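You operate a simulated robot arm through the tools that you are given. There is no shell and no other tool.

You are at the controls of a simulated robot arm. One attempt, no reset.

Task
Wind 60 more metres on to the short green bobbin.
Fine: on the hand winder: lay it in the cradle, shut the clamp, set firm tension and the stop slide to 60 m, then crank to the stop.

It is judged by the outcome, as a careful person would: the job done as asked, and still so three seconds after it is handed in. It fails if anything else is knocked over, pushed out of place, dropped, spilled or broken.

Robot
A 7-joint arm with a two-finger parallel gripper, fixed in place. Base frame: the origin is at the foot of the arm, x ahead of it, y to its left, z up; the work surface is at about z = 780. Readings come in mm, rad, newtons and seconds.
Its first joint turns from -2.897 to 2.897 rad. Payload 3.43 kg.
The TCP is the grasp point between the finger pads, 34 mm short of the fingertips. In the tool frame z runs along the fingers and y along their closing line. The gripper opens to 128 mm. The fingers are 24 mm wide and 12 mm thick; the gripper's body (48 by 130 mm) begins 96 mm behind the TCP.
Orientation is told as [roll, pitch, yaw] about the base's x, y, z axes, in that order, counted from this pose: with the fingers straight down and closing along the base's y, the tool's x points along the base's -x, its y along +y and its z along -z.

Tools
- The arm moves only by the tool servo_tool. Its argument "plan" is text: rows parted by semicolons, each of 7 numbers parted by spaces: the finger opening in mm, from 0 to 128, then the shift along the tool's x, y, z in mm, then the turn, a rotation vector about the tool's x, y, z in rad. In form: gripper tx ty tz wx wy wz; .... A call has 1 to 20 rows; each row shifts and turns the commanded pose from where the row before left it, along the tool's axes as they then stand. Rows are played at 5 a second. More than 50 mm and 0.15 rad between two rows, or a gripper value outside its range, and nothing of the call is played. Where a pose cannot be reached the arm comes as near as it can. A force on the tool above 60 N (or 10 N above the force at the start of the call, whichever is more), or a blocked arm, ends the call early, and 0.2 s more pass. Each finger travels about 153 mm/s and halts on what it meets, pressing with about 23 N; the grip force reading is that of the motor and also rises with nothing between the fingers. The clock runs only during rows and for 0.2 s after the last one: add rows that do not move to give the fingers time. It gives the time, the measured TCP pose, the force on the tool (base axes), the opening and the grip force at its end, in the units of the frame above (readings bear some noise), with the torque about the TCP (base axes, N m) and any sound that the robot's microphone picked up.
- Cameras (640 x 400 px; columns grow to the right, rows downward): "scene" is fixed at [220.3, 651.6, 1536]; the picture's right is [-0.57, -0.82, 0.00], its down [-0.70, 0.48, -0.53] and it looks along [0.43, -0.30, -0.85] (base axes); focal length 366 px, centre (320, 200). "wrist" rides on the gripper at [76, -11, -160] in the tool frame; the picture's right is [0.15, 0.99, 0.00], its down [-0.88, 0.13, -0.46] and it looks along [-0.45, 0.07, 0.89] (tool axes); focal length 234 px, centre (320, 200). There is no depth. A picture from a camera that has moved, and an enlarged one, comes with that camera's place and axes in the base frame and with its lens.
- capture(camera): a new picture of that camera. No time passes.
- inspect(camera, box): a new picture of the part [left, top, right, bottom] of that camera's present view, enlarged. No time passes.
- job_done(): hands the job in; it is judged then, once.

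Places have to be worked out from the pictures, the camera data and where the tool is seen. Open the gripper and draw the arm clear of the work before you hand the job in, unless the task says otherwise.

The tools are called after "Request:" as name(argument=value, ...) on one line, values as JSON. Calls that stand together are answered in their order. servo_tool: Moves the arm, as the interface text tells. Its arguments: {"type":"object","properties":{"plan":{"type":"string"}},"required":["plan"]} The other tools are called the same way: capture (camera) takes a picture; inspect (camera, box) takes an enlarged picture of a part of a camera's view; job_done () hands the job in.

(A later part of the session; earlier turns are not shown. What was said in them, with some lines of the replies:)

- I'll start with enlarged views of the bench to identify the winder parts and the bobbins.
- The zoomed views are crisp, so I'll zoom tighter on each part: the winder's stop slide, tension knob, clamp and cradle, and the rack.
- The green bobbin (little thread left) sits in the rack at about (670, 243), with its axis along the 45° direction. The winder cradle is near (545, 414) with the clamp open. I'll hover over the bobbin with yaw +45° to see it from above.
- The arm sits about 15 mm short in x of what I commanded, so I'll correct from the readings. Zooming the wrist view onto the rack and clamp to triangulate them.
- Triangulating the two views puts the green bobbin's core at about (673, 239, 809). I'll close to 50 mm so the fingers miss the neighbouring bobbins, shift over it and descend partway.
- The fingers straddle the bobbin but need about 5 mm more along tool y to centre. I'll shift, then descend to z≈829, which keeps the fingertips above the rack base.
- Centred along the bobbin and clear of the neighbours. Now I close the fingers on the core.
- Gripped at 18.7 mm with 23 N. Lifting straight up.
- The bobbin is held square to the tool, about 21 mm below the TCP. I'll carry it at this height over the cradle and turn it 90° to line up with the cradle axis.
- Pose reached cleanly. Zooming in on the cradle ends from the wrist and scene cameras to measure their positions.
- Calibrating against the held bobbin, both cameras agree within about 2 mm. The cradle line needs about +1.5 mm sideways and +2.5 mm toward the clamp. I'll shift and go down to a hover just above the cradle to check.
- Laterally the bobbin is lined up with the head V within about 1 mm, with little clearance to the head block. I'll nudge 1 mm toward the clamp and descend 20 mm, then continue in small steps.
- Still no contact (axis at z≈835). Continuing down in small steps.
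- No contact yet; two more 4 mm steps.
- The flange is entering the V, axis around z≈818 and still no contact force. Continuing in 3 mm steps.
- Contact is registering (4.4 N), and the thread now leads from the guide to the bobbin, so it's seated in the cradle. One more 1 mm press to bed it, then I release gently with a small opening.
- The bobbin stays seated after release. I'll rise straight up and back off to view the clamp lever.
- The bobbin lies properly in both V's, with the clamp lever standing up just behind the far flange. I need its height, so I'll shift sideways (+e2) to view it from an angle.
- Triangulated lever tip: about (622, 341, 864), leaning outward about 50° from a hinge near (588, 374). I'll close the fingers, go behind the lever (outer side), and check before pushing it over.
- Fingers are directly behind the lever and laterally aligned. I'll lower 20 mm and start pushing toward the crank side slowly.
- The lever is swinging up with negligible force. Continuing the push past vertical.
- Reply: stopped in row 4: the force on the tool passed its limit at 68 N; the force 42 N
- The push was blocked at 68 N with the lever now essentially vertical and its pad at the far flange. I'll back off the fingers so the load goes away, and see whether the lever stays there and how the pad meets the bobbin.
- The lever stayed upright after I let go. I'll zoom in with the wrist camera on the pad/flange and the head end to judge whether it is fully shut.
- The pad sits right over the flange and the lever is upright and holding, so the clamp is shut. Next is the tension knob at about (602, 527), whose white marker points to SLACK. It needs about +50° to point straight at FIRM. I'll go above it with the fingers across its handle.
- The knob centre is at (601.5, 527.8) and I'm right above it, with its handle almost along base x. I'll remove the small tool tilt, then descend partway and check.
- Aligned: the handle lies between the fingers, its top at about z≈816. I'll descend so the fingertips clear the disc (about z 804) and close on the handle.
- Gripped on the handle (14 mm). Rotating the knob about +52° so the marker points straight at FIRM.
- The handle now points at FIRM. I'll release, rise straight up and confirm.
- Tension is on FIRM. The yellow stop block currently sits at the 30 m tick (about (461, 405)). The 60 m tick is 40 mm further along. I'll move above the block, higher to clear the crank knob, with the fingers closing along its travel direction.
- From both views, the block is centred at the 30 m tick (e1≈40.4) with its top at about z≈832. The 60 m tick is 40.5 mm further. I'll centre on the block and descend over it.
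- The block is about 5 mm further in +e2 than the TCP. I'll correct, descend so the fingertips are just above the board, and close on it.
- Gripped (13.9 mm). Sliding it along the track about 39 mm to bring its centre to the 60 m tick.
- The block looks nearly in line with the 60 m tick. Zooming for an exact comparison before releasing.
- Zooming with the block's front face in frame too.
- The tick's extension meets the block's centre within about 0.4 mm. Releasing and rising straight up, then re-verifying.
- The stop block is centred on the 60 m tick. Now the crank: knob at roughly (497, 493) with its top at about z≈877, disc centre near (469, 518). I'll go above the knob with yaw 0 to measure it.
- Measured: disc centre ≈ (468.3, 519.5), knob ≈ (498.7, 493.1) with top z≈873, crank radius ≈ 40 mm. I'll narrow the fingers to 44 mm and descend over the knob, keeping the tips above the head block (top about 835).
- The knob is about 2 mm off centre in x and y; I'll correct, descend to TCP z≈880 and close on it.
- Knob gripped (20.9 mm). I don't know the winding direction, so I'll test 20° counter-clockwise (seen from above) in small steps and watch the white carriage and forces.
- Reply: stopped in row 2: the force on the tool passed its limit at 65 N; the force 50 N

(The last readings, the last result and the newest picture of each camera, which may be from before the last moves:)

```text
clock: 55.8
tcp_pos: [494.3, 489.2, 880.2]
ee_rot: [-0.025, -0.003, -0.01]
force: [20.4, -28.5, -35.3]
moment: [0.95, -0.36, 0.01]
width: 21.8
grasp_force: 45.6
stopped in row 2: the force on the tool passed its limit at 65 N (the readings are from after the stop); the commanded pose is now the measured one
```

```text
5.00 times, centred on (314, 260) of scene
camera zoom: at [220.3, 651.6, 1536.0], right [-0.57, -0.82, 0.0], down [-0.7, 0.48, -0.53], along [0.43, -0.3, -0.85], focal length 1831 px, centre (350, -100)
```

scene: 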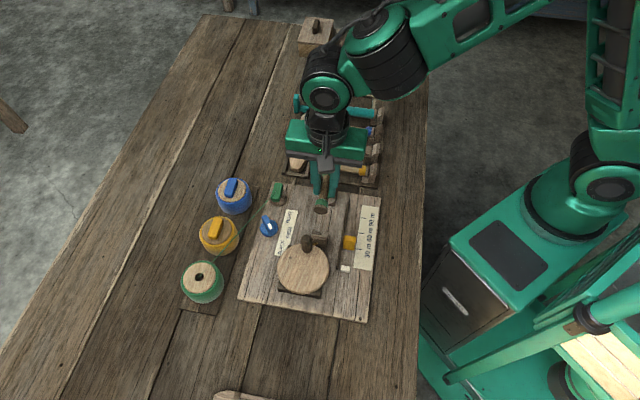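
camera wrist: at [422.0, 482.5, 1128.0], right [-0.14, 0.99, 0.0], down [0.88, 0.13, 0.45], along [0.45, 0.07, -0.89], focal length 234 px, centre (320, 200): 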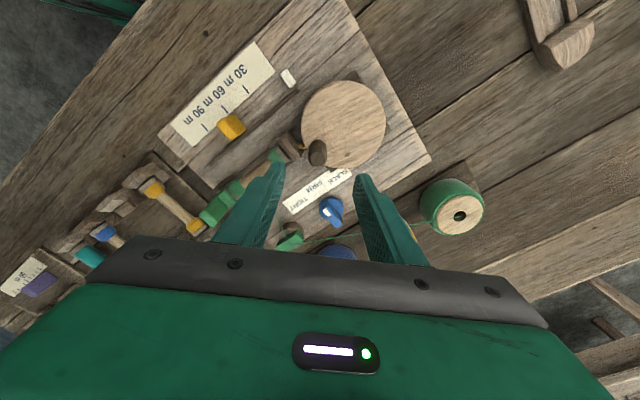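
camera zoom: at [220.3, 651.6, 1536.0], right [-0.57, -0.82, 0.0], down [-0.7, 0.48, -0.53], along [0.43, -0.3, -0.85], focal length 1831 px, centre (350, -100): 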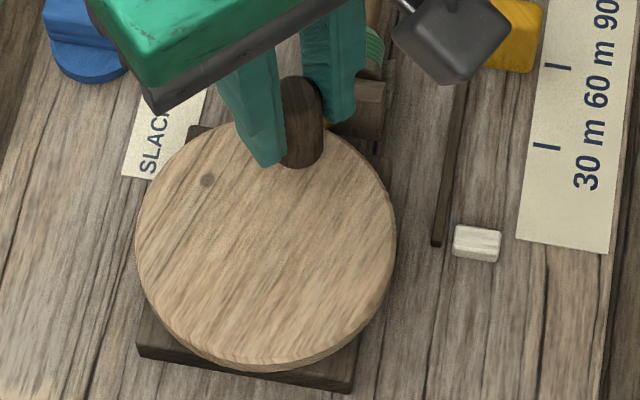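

Counter-clockwise is blocked, and the knob gave slightly clockwise while the carriage shifted a little toward the stop. So winding is clockwise. I'll crank 20° clockwise and check.

Request:
servo_tool(plan="15 0 0 0 0 0 0;15 2.75 -2.23 0 0 0 0;15 2.93 -1.97 0 0 0 0;15 3.09 -1.71 0 0 0 0;15 3.23 -1.44 0 0 0 0;15 0 0 0 0 0 0")

Request:
inspect(camera="scene", box=[264, 220, 364, 300])

```text
clock: 57.2
tcp_pos: [480.4, 482.5, 884.7]
ee_rot: [-0.017, -0.004, -0.005]
force: [17.5, -53.8, -12.0]
moment: [0.05, -0.07, -0.13]
width: 21.1
grasp_force: 45.4
```

```text
5.00 times, centred on (314, 260) of scene
camera zoom: at [220.3, 651.6, 1536.0], right [-0.57, -0.82, 0.0], down [-0.7, 0.48, -0.53], along [0.43, -0.3, -0.85], focal length 1831 px, centre (350, -100)
```

zoom: 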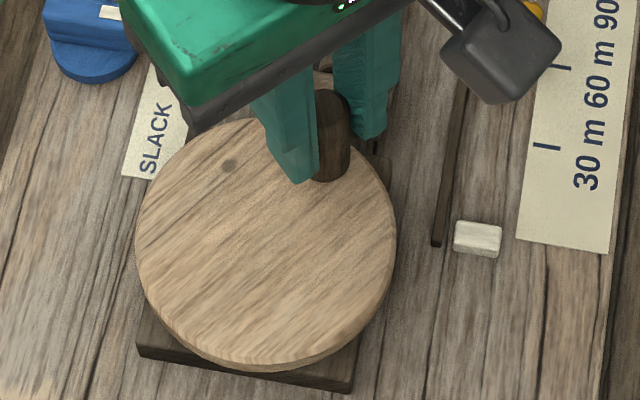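

Clockwise winds: the carriage moved toward the stop. The remaining force is almost purely radial (about 56 N outward on the tool), so my circle is a bit too tight here. I'll shift the command outward 2 mm to relieve it and gauge the stiffness.

Request:
servo_tool(plan="15 -0.7 -1.9 0 0 0 0;15 0 0 0 0 0 0")

```text
clock: 57.8
tcp_pos: [480.5, 483.0, 883.9]
ee_rot: [-0.015, -0.002, -0.003]
force: [13.8, -40.4, -16.8]
moment: [0.2, -0.67, -0.12]
width: 21.0
grasp_force: 44.4
```

Stiffness is about 7 N/mm, so about 5.5 mm more outward and 2 mm down should null it.

Request:
servo_tool(plan="15 -0.9 -2.6 1 0 0 0;15 -0.9 -2.6 1 0 0 0;15 0 0 0 0 0 0")

```text
clock: 58.6
tcp_pos: [480.0, 482.0, 884.0]
ee_rot: [-0.007, -0.004, 0.003]
force: [0.1, -2.1, -8.9]
moment: [0.75, 0.0, 0.0]
width: 20.7
grasp_force: 45.1
```

Forces are nulled. Refit circle: centre ≈ (469.5, 520.8), R ≈ 40.2, knob now at about −75°. Carriage travel suggests about 30 m per turn, so roughly two turns in total. Cranking the next 60° clockwise.

Request:
servo_tool(plan="15 4.11 -0.87 0 0 0 0;15 4.19 -0.45 0 0 0 0;15 4.2 0 0 0 0 0;15 4.19 0.45 0 0 0 0;15 4.11 0.87 0 0 0 0;15 4.01 1.3 0 0 0 0;15 3.84 1.71 0 0 0 0;15 3.64 2.11 0 0 0 0;15 3.41 2.47 0 0 0 0;15 3.13 2.81 0 0 0 0;15 0 0 0 0 0 0")

Request:
inspect(camera="scene", box=[264, 220, 364, 300])

```text
clock: 61.0
tcp_pos: [440.8, 488.5, 883.3]
ee_rot: [-0.011, -0.004, 0.0]
force: [9.0, 10.2, 35.0]
moment: [1.16, -0.6, 0.08]
width: 20.9
grasp_force: 45.1
```

```text
5.00 times, centred on (314, 260) of scene
camera zoom: at [220.3, 651.6, 1536.0], right [-0.57, -0.82, 0.0], down [-0.7, 0.48, -0.53], along [0.43, -0.3, -0.85], focal length 1831 px, centre (350, -100)
```

zoom: 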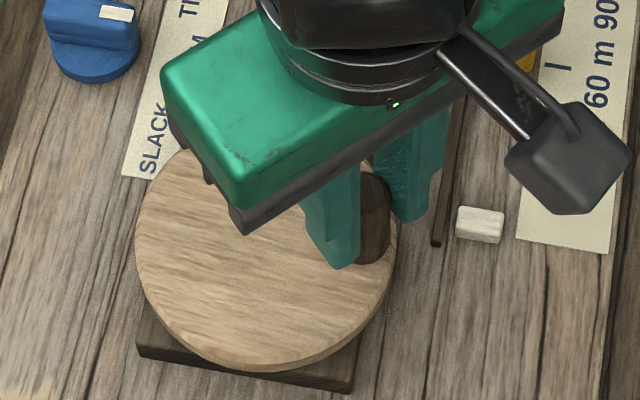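

Cranking works and the carriage advances. I'll correct for the small inward and upward load, then go another 60°.

Request:
servo_tool(plan="15 -1.3 1.5 -4 0 0 0;15 3 2.95 0 0 0 0;15 2.67 3.25 0 0 0 0;15 2.33 3.51 0 0 0 0;15 1.94 3.73 0 0 0 0;15 1.54 3.91 0 0 0 0;15 1.13 4.06 0 0 0 0;15 0.69 4.15 0 0 0 0;15 0.26 4.2 0 0 0 0;15 -0.18 4.2 0 0 0 0;15 -0.63 4.16 0 0 0 0;15 0 0 0 0 0 0")

Request:
inspect(camera="scene", box=[264, 220, 364, 300])

```text
clock: 63.6
tcp_pos: [430.0, 530.8, 886.3]
ee_rot: [-0.013, -0.002, 0.003]
force: [-21.6, 5.9, -33.3]
moment: [1.15, 0.68, 0.0]
width: 20.8
grasp_force: 45.4
```

```text
5.00 times, centred on (314, 260) of scene
camera zoom: at [220.3, 651.6, 1536.0], right [-0.57, -0.82, 0.0], down [-0.7, 0.48, -0.53], along [0.43, -0.3, -0.85], focal length 1831 px, centre (350, -100)
```

zoom: 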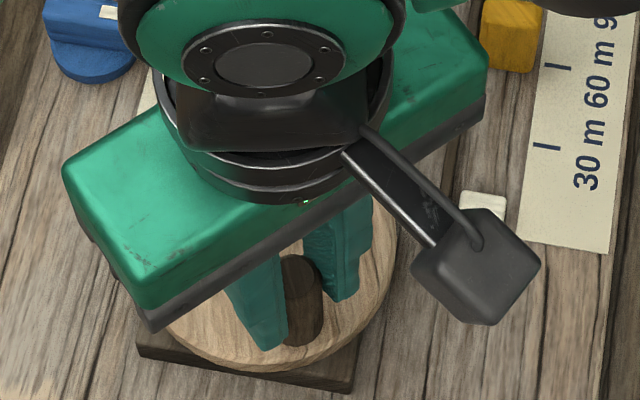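

Two-thirds of the first turn is done. Correcting outward by about 2.6 mm and down 2 mm, then another 60° clockwise.

Request:
servo_tool(plan="15 2.5 0.8 2 0 0 0;15 -1.59 3.74 0 0 0 0;15 -1.97 3.55 0 0 0 0;15 -2.33 3.33 0 0 0 0;15 -2.66 3.06 0 0 0 0;15 -2.97 2.77 0 0 0 0;15 -3.24 2.45 0 0 0 0;15 -3.48 2.09 0 0 0 0;15 -3.69 1.71 0 0 0 0;15 -3.84 1.33 0 0 0 0;15 -3.95 0.91 0 0 0 0;15 0 0 0 0 0 0")

Request:
inspect(camera="scene", box=[264, 220, 364, 300])

```text
clock: 66.2
tcp_pos: [456.8, 559.0, 886.4]
ee_rot: [-0.006, -0.004, 0.002]
force: [-12.1, 35.6, 31.8]
moment: [1.45, 0.7, 0.05]
width: 20.8
grasp_force: 45.2
```

```text
5.00 times, centred on (314, 260) of scene
camera zoom: at [220.3, 651.6, 1536.0], right [-0.57, -0.82, 0.0], down [-0.7, 0.48, -0.53], along [0.43, -0.3, -0.85], focal length 1831 px, centre (350, -100)
```

zoom: 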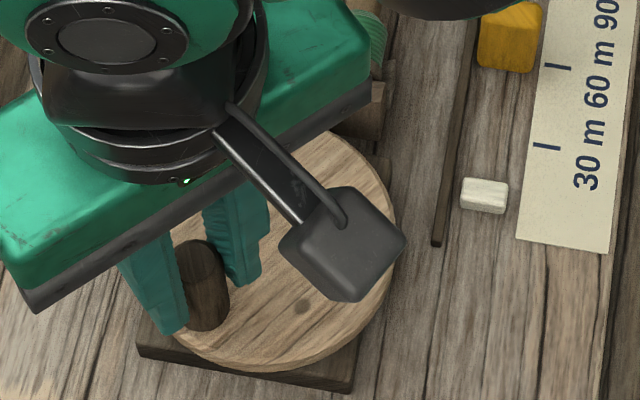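

Good: refit with four points gives C ≈ (468.5, 519.5), R ≈ 40.5. Correcting outward about 4.7 mm, then another 60°.

Request:
servo_tool(plan="15 1.3 4.5 -1 0 0 0;15 -4.12 0.99 0 0 0 0;15 -4.2 0.56 0 0 0 0;15 -4.24 0.11 0 0 0 0;15 -4.23 -0.34 0 0 0 0;15 -4.16 -0.77 0 0 0 0;15 -4.07 -1.2 0 0 0 0;15 -3.92 -1.63 0 0 0 0;15 -3.72 -2.02 0 0 0 0;15 -3.49 -2.4 0 0 0 0;15 -3.23 -2.75 0 0 0 0;15 0 0 0 0 0 0")

Request:
inspect(camera="scene", box=[264, 220, 364, 300])

```text
clock: 68.8
tcp_pos: [495.6, 550.5, 886.8]
ee_rot: [-0.013, -0.003, -0.002]
force: [7.0, 6.2, 15.1]
moment: [1.12, -0.35, 0.02]
width: 20.7
grasp_force: 44.5
```

```text
5.00 times, centred on (314, 260) of scene
camera zoom: at [220.3, 651.6, 1536.0], right [-0.57, -0.82, 0.0], down [-0.7, 0.48, -0.53], along [0.43, -0.3, -0.85], focal length 1831 px, centre (350, -100)
```

zoom: 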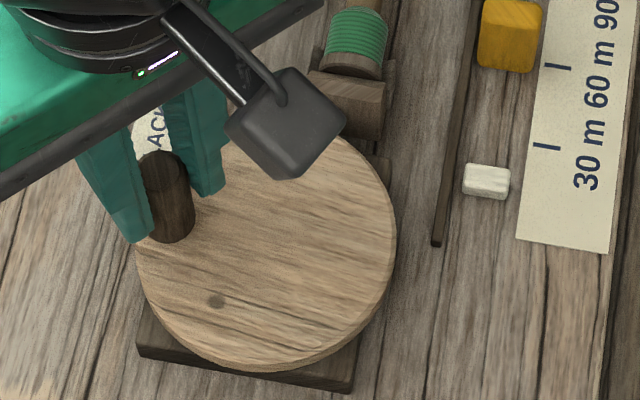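

Forces are low now. Continuing clockwise 90° with this circle.

Request:
servo_tool(plan="15 -0.9 1 -0.7 0 0 0;15 -3.04 -2.95 0 0 0 0;15 -2.71 -3.26 0 0 0 0;15 -2.36 -3.52 0 0 0 0;15 -1.97 -3.75 0 0 0 0;15 -1.58 -3.94 0 0 0 0;15 -1.15 -4.08 0 0 0 0;15 -0.73 -4.17 0 0 0 0;15 -0.28 -4.23 0 0 0 0;15 0.17 -4.24 0 0 0 0;15 0.6 -4.2 0 0 0 0;15 1.04 -4.11 0 0 0 0;15 1.47 -3.97 0 0 0 0;15 1.87 -3.81 0 0 0 0;15 2.26 -3.59 0 0 0 0;15 2.62 -3.33 0 0 0 0;15 0 0 0 0 0 0")

Request:
inspect(camera="scene", box=[264, 200, 384, 300])

```text
clock: 72.4
tcp_pos: [500.4, 495.2, 885.5]
ee_rot: [-0.014, -0.002, 0.003]
force: [-13.0, 11.4, -35.7]
moment: [1.3, 0.34, -0.01]
width: 21.0
grasp_force: 45.2
```

```text
4.00 times, centred on (324, 250) of scene
camera zoom: at [220.3, 651.6, 1536.0], right [-0.57, -0.82, 0.0], down [-0.7, 0.48, -0.53], along [0.43, -0.3, -0.85], focal length 1465 px, centre (304, 0)
```

zoom: 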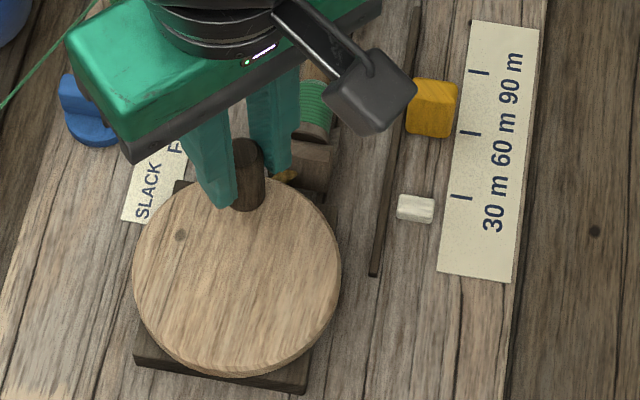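

One full turn done; the carriage is at about 44 mm of the roughly 79 mm it needs. Correcting and doing the next 90°.

Request:
servo_tool(plan="15 2 1.5 1.3 0 0 0;15 2.74 -3.24 0 0 0 0;15 3.07 -2.92 0 0 0 0;15 3.35 -2.6 0 0 0 0;15 3.61 -2.22 0 0 0 0;15 3.82 -1.84 0 0 0 0;15 3.99 -1.43 0 0 0 0;15 4.12 -1.01 0 0 0 0;15 4.2 -0.56 0 0 0 0;15 4.24 -0.13 0 0 0 0;15 4.23 0.32 0 0 0 0;15 4.17 0.76 0 0 0 0;15 4.07 1.19 0 0 0 0;15 3.92 1.6 0 0 0 0;15 3.73 2.01 0 0 0 0;15 3.5 2.39 0 0 0 0;15 0 0 0 0 0 0")

Request:
inspect(camera="scene", box=[264, 200, 384, 300])

```text
clock: 76.0
tcp_pos: [441.8, 489.1, 884.9]
ee_rot: [-0.005, -0.004, -0.004]
force: [22.1, 25.5, 26.5]
moment: [1.05, -1.11, 0.07]
width: 20.9
grasp_force: 44.7
```

```text
4.00 times, centred on (324, 250) of scene
camera zoom: at [220.3, 651.6, 1536.0], right [-0.57, -0.82, 0.0], down [-0.7, 0.48, -0.53], along [0.43, -0.3, -0.85], focal length 1465 px, centre (304, 0)
```

zoom: 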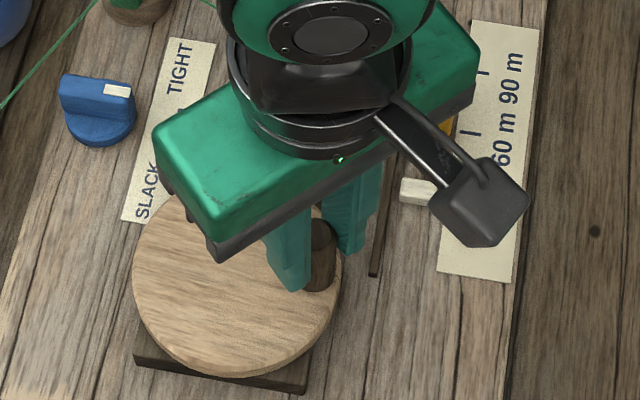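

Applying an inward correction of about 4 mm, then another 90°.

Request:
servo_tool(plan="15 -2.8 3.2 -1.2 0 0 0;15 3.03 2.96 0 0 0 0;15 2.71 3.27 0 0 0 0;15 2.35 3.52 0 0 0 0;15 1.97 3.76 0 0 0 0;15 1.57 3.94 0 0 0 0;15 1.15 4.08 0 0 0 0;15 0.71 4.17 0 0 0 0;15 0.28 4.24 0 0 0 0;15 -0.17 4.23 0 0 0 0;15 -0.61 4.2 0 0 0 0;15 -1.05 4.1 0 0 0 0;15 -1.47 3.98 0 0 0 0;15 -1.88 3.8 0 0 0 0;15 -2.27 3.58 0 0 0 0;15 -2.62 3.33 0 0 0 0;15 0 0 0 0 0 0")

Request:
inspect(camera="scene", box=[264, 200, 384, 300])

```text
clock: 79.6
tcp_pos: [441.7, 548.6, 885.9]
ee_rot: [-0.013, -0.003, 0.001]
force: [-10.6, 11.8, -1.5]
moment: [1.29, 0.15, 0.0]
width: 20.7
grasp_force: 45.1
```

```text
4.00 times, centred on (324, 250) of scene
camera zoom: at [220.3, 651.6, 1536.0], right [-0.57, -0.82, 0.0], down [-0.7, 0.48, -0.53], along [0.43, -0.3, -0.85], focal length 1465 px, centre (304, 0)
```

zoom: 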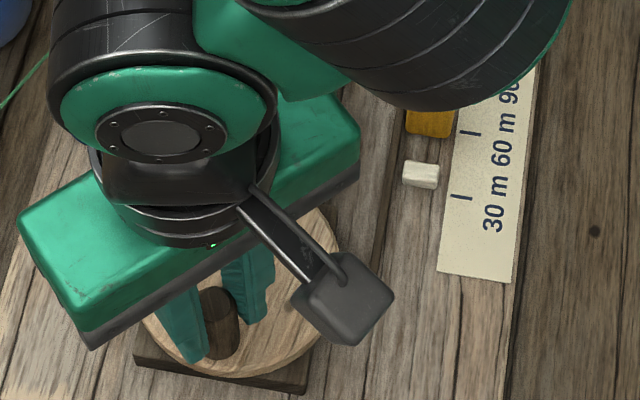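

The carriage is nearing the stop, about 15 mm of gap. Another 60°, then smaller steps.

Request:
servo_tool(plan="15 1.5 1.6 0 0 0 0;15 -3.26 2.7 0 0 0 0;15 -3.53 2.35 0 0 0 0;15 -3.76 1.96 0 0 0 0;15 -3.94 1.56 0 0 0 0;15 -4.09 1.14 0 0 0 0;15 -4.18 0.71 0 0 0 0;15 -4.23 0.27 0 0 0 0;15 -4.23 -0.18 0 0 0 0;15 -4.19 -0.62 0 0 0 0;15 -4.11 -1.05 0 0 0 0;15 0 0 0 0 0 0")

Request:
inspect(camera="scene", box=[264, 200, 384, 300])

Request:
inspect(camera="scene", box=[330, 205, 390, 255])

```text
clock: 82.2
tcp_pos: [478.1, 558.7, 886.5]
ee_rot: [-0.012, -0.003, 0.0]
force: [-3.0, -9.4, -14.8]
moment: [0.89, 0.53, -0.03]
width: 20.9
grasp_force: 45.0
```

```text
4.00 times, centred on (324, 250) of scene
camera zoom: at [220.3, 651.6, 1536.0], right [-0.57, -0.82, 0.0], down [-0.7, 0.48, -0.53], along [0.43, -0.3, -0.85], focal length 1465 px, centre (304, 0)
```

zoom: 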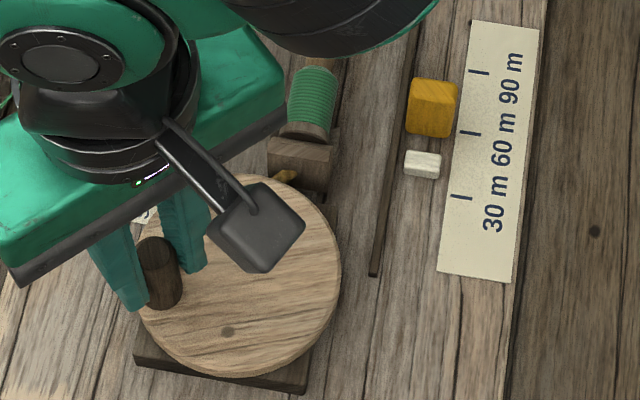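

```text
8.00 times, centred on (360, 230) of scene
camera zoom: at [220.3, 651.6, 1536.0], right [-0.57, -0.82, 0.0], down [-0.7, 0.48, -0.53], along [0.43, -0.3, -0.85], focal length 2930 px, centre (0, -40)
```

zoom: 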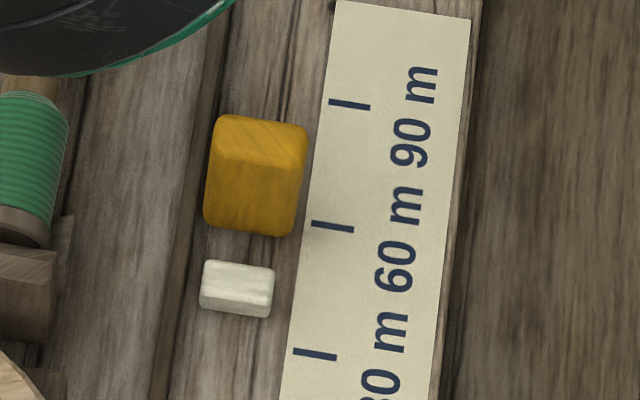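

The bobbin is visibly filling. About 13–14 mm of gap remains (about 110–120° of crank). I'll do 72° more, then approach in small steps so as not to over-force the stop.

Request:
servo_tool(plan="15 0.3 -1.3 0.6 0 0 0;15 -4.06 -1.22 0 0 0 0;15 -3.91 -1.65 0 0 0 0;15 -3.71 -2.04 0 0 0 0;15 -3.48 -2.42 0 0 0 0;15 -3.21 -2.77 0 0 0 0;15 -2.9 -3.09 0 0 0 0;15 -2.57 -3.38 0 0 0 0;15 -2.19 -3.62 0 0 0 0;15 -1.81 -3.84 0 0 0 0;15 -1.39 -4 0 0 0 0;15 -0.97 -4.13 0 0 0 0;15 -0.53 -4.2 0 0 0 0;15 0 0 0 0 0 0")

Request:
inspect(camera="scene", box=[264, 200, 384, 300])

Request:
inspect(camera="scene", box=[330, 205, 390, 255])

```text
clock: 85.2
tcp_pos: [509.4, 519.8, 886.4]
ee_rot: [-0.014, -0.001, 0.0]
force: [-0.4, -0.7, -10.4]
moment: [1.03, 0.1, -0.02]
width: 21.1
grasp_force: 45.2
```

```text
4.00 times, centred on (324, 250) of scene
camera zoom: at [220.3, 651.6, 1536.0], right [-0.57, -0.82, 0.0], down [-0.7, 0.48, -0.53], along [0.43, -0.3, -0.85], focal length 1465 px, centre (304, 0)
```

zoom: 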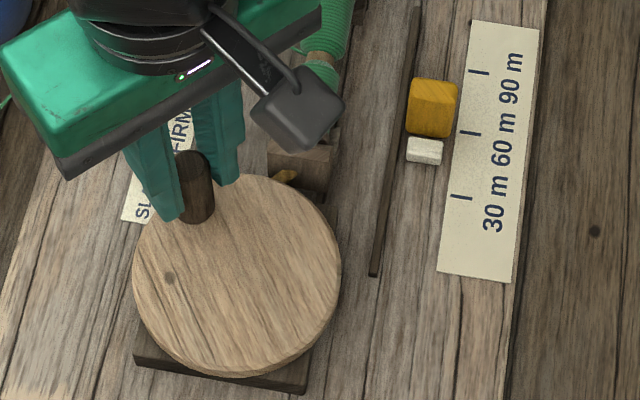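

```text
8.00 times, centred on (360, 230) of scene
camera zoom: at [220.3, 651.6, 1536.0], right [-0.57, -0.82, 0.0], down [-0.7, 0.48, -0.53], along [0.43, -0.3, -0.85], focal length 2930 px, centre (0, -40)
```

zoom: 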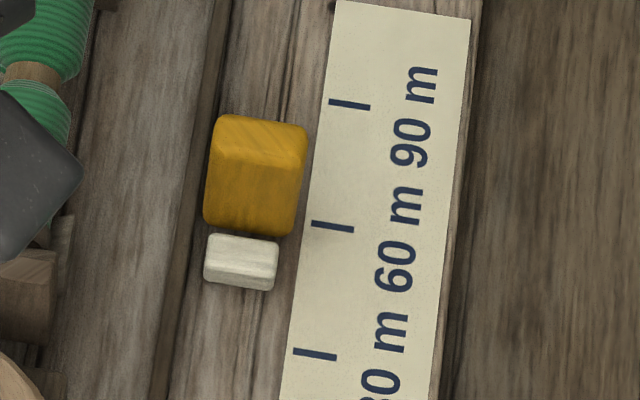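

The carriage is very near the stop, about 40–45° of crank left. Next 30° in smaller steps.

Request:
servo_tool(plan="15 0.13 -3.53 0.5 0 0 0;15 0.44 -3.5 0 0 0 0;15 0.74 -3.46 0 0 0 0;15 1.04 -3.38 0 0 0 0;15 1.33 -3.27 0 0 0 0;15 1.61 -3.14 0 0 0 0;15 0 0 0 0 0 0")

Request:
inspect(camera="scene", box=[345, 210, 375, 250])

```text
clock: 86.8
tcp_pos: [505.2, 501.8, 885.8]
ee_rot: [-0.012, -0.002, -0.001]
force: [-2.0, 1.7, 12.2]
moment: [1.01, -0.13, 0.01]
width: 21.0
grasp_force: 45.2
```

```text
10.00 times, centred on (360, 230) of scene
camera zoom: at [220.3, 651.6, 1536.0], right [-0.57, -0.82, 0.0], down [-0.7, 0.48, -0.53], along [0.43, -0.3, -0.85], focal length 3662 px, centre (-80, -100)
```

zoom: 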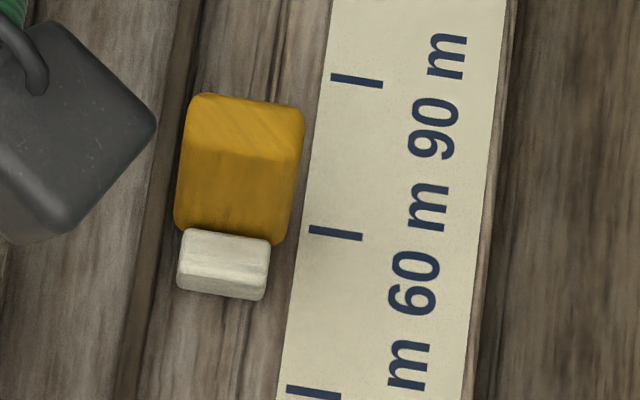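

Nearly touching. Advancing about 9° at a time while watching the tangential force.

Request:
servo_tool(plan="15 0.96 -1.89 0 0 0 0;15 1.06 -1.84 0 0 0 0;15 1.15 -1.78 0 0 0 0;15 0 0 0 0 0 0")

Request:
inspect(camera="scene", box=[345, 210, 375, 250])

```text
clock: 87.8
tcp_pos: [499.2, 495.6, 887.0]
ee_rot: [-0.012, -0.004, 0.0]
force: [-1.9, 1.0, 4.7]
moment: [1.09, -0.28, 0.01]
width: 20.7
grasp_force: 45.1
```

```text
10.00 times, centred on (360, 230) of scene
camera zoom: at [220.3, 651.6, 1536.0], right [-0.57, -0.82, 0.0], down [-0.7, 0.48, -0.53], along [0.43, -0.3, -0.85], focal length 3662 px, centre (-80, -100)
```

zoom: 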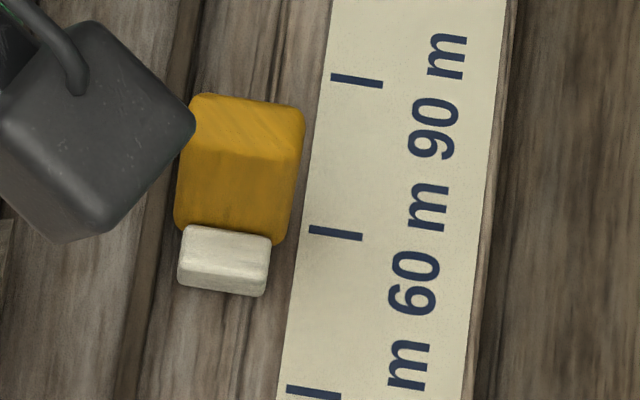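

No stop contact yet. Another 6°.

Request:
servo_tool(plan="15 1.31 -1.67 0 0 0 0;15 1.39 -1.6 0 0 0 0;15 0 0 0 0 0 0")

Request:
inspect(camera="scene", box=[345, 210, 375, 250])

```text
clock: 88.6
tcp_pos: [499.3, 494.6, 884.7]
ee_rot: [-0.009, -0.005, 0.0]
force: [10.1, 23.9, 2.5]
moment: [1.37, -0.34, 0.04]
width: 20.7
grasp_force: 45.3
```

```text
10.00 times, centred on (360, 230) of scene
camera zoom: at [220.3, 651.6, 1536.0], right [-0.57, -0.82, 0.0], down [-0.7, 0.48, -0.53], along [0.43, -0.3, -0.85], focal length 3662 px, centre (-80, -100)
```

zoom: 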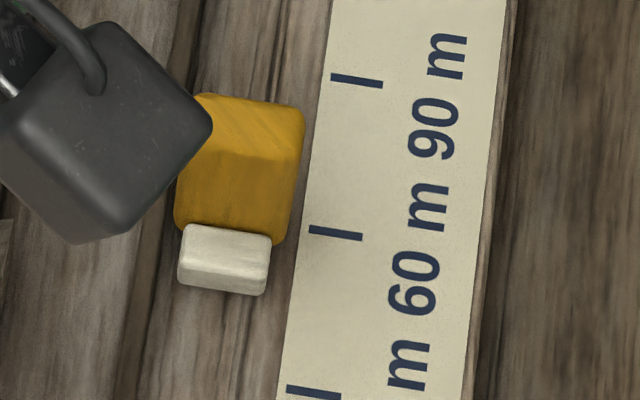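

Tangential resistance jumped to about 25 N with no further motion, and the carriage touches the yellow block, so it is at the stop. I'll ease off the load without turning back, then open the fingers.

Request:
servo_tool(plan="15 -1 1.2 0 0 0 0;15 -0.8 1 0 0 0 0;15 0 0 0 0 0 0")

Request:
inspect(camera="scene", box=[345, 210, 375, 250])

```text
clock: 89.4
tcp_pos: [499.0, 493.9, 885.4]
ee_rot: [-0.014, -0.001, 0.001]
force: [2.4, 16.8, 6.7]
moment: [1.32, -0.21, 0.04]
width: 21.1
grasp_force: 44.6
```

```text
10.00 times, centred on (360, 230) of scene
camera zoom: at [220.3, 651.6, 1536.0], right [-0.57, -0.82, 0.0], down [-0.7, 0.48, -0.53], along [0.43, -0.3, -0.85], focal length 3662 px, centre (-80, -100)
```

zoom: 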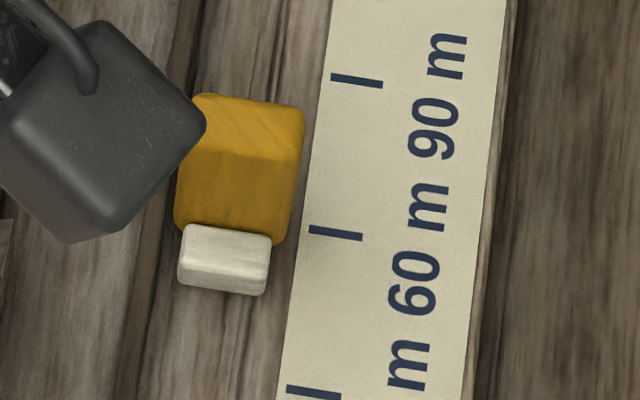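

Easing a touch more, then opening the fingers and rising clear.

Request:
servo_tool(plan="15 -0.2 1.6 0 0 0 0;15 0 0 0 0 0 0;24 0 0 0 0 0 0;34 0 0 0 0 0 0;44 0 0 0 0 0 0;44 0 0 0 0 0 0;44 0 0 -15 0 0 0;44 0 0 -35 0 0 0;44 0 0 -40 0 0 0;44 0 0 0 0 0 0")

Request:
inspect(camera="scene", box=[345, 210, 375, 250])

Request:
capture(camera="wrist")

Request:
inspect(camera="scene", box=[264, 170, 384, 300])

```text
clock: 91.6
tcp_pos: [501.2, 495.4, 973.6]
ee_rot: [-0.014, -0.004, 0.0]
force: [-1.5, 1.1, -0.4]
moment: [-0.01, -0.02, 0.01]
width: 44.0
grasp_force: 0.1
```

```text
10.00 times, centred on (360, 230) of scene
camera zoom: at [220.3, 651.6, 1536.0], right [-0.57, -0.82, 0.0], down [-0.7, 0.48, -0.53], along [0.43, -0.3, -0.85], focal length 3662 px, centre (-80, -100)
```

zoom: 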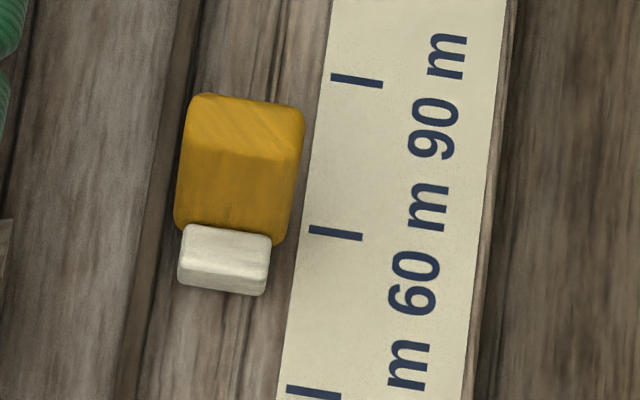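

```text
taken
camera wrist: at [425.6, 486.3, 1133.9], right [-0.15, 0.99, -0.01], down [0.88, 0.14, 0.46], along [0.45, 0.06, -0.89], focal length 234 px, centre (320, 200)
```

wrist: 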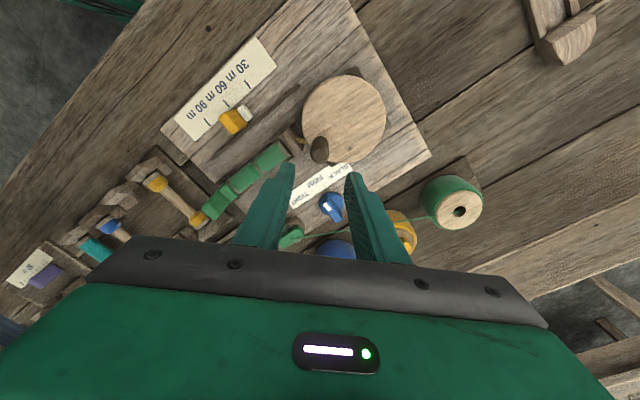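

```text
3.08 times, centred on (324, 235) of scene
camera zoom: at [220.3, 651.6, 1536.0], right [-0.57, -0.82, 0.0], down [-0.7, 0.48, -0.53], along [0.43, -0.3, -0.85], focal length 1127 px, centre (308, 92)
```

zoom: 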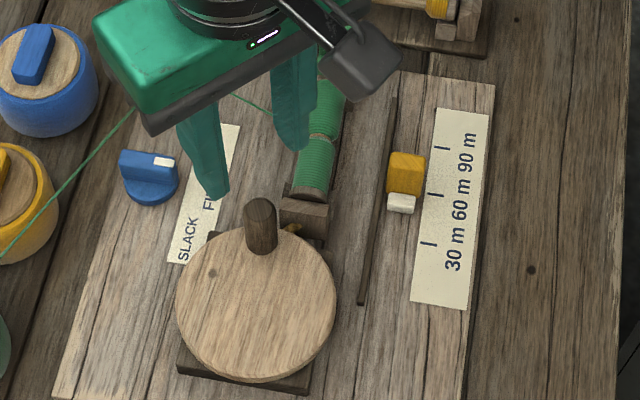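

The winding is complete and the carriage stays against the stop. Drawing the arm up and clear, then a final check.

Request:
servo_tool(plan="60 0 0 -40 0 0 0;60 0 0 -40 0 0 0;60 0 0 -40 0 0 0;60 25 -36 -5 0 0 0;60 25 -36 -5 0 0 0;60 25 -36 -5 0 0 0;60 22 -30 -5 0 0 0;60 0 0 0 0 0 0;60 0 0 0 0 0 0")

Request:
capture(camera="scene")

Request:
inspect(camera="scene", box=[244, 150, 394, 320])

Request:
inspect(camera="scene", box=[290, 160, 354, 260])

```text
clock: 93.6
tcp_pos: [399.8, 362.2, 1115.8]
ee_rot: [-0.011, -0.004, -0.001]
force: [0.4, 1.0, 0.0]
moment: [-0.04, 0.01, -0.01]
width: 59.9
grasp_force: 0.0
```

```text
taken
```

scene: 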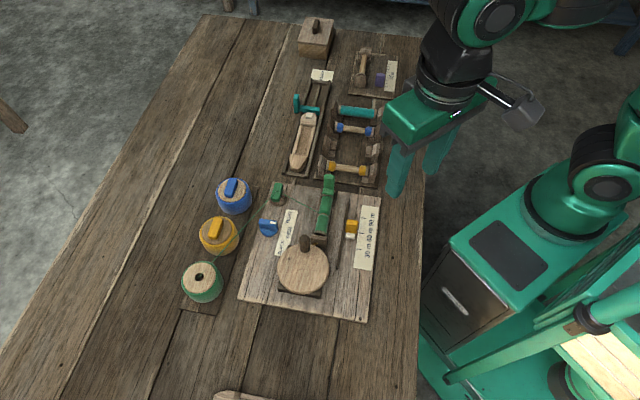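

```text
2.35 times, centred on (319, 235) of scene
camera zoom: at [220.3, 651.6, 1536.0], right [-0.57, -0.82, 0.0], down [-0.7, 0.48, -0.53], along [0.43, -0.3, -0.85], focal length 862 px, centre (322, 118)
```

zoom: 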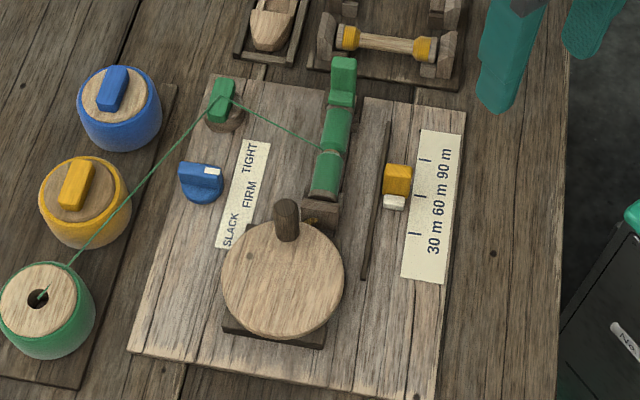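

```text
4.00 times, centred on (322, 210) of scene
camera zoom: at [220.3, 651.6, 1536.0], right [-0.57, -0.82, 0.0], down [-0.7, 0.48, -0.53], along [0.43, -0.3, -0.85], focal length 1465 px, centre (312, 160)
```

zoom: 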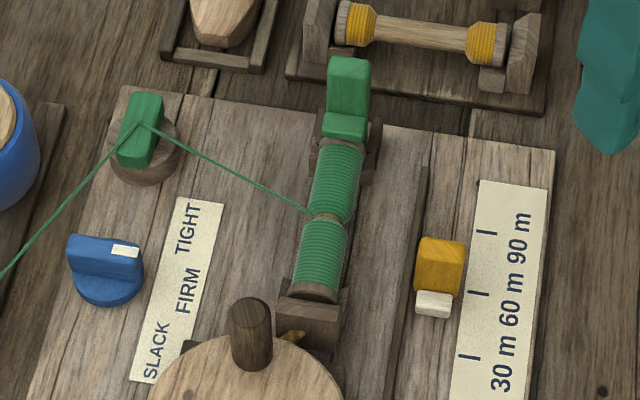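

The final views show:
- The green bobbin is wound and seated in the cradle, with the clamp shut.
- Tension points to FIRM and the stop slide is at 60 m, with the carriage against it.
- Everything else is where it was, and the arm is clear with the gripper open.

I'm handing the job in.

Request:
job_done()

```text
The job is handed in.
```

I wound about 60 m onto the short green bobbin on the hand winder and handed the job in; I haven't seen the verdict.

- **Bobbin:** it is seated in both ends of the cradle. The clamp lever is upright, with its pad over the far flange.
- **Tension:** the knob points at FIRM.
- **Stop slide:** its centre is within about half a millimetre of the 60 m tick.
- **Crank:** I turned it clockwise for almost exactly two turns, at about 30 m per turn. It ended where the carriage met the slide and turning further met about 25 N. From the knob's final angle I estimate the length wound at about 59.5 m.

Two moves hit the force limit: closing the clamp (68 N) and a first try at cranking counter-clockwise (65 N). In the last pictures nothing else on the bench had moved, and the arm was clear with the gripper open.
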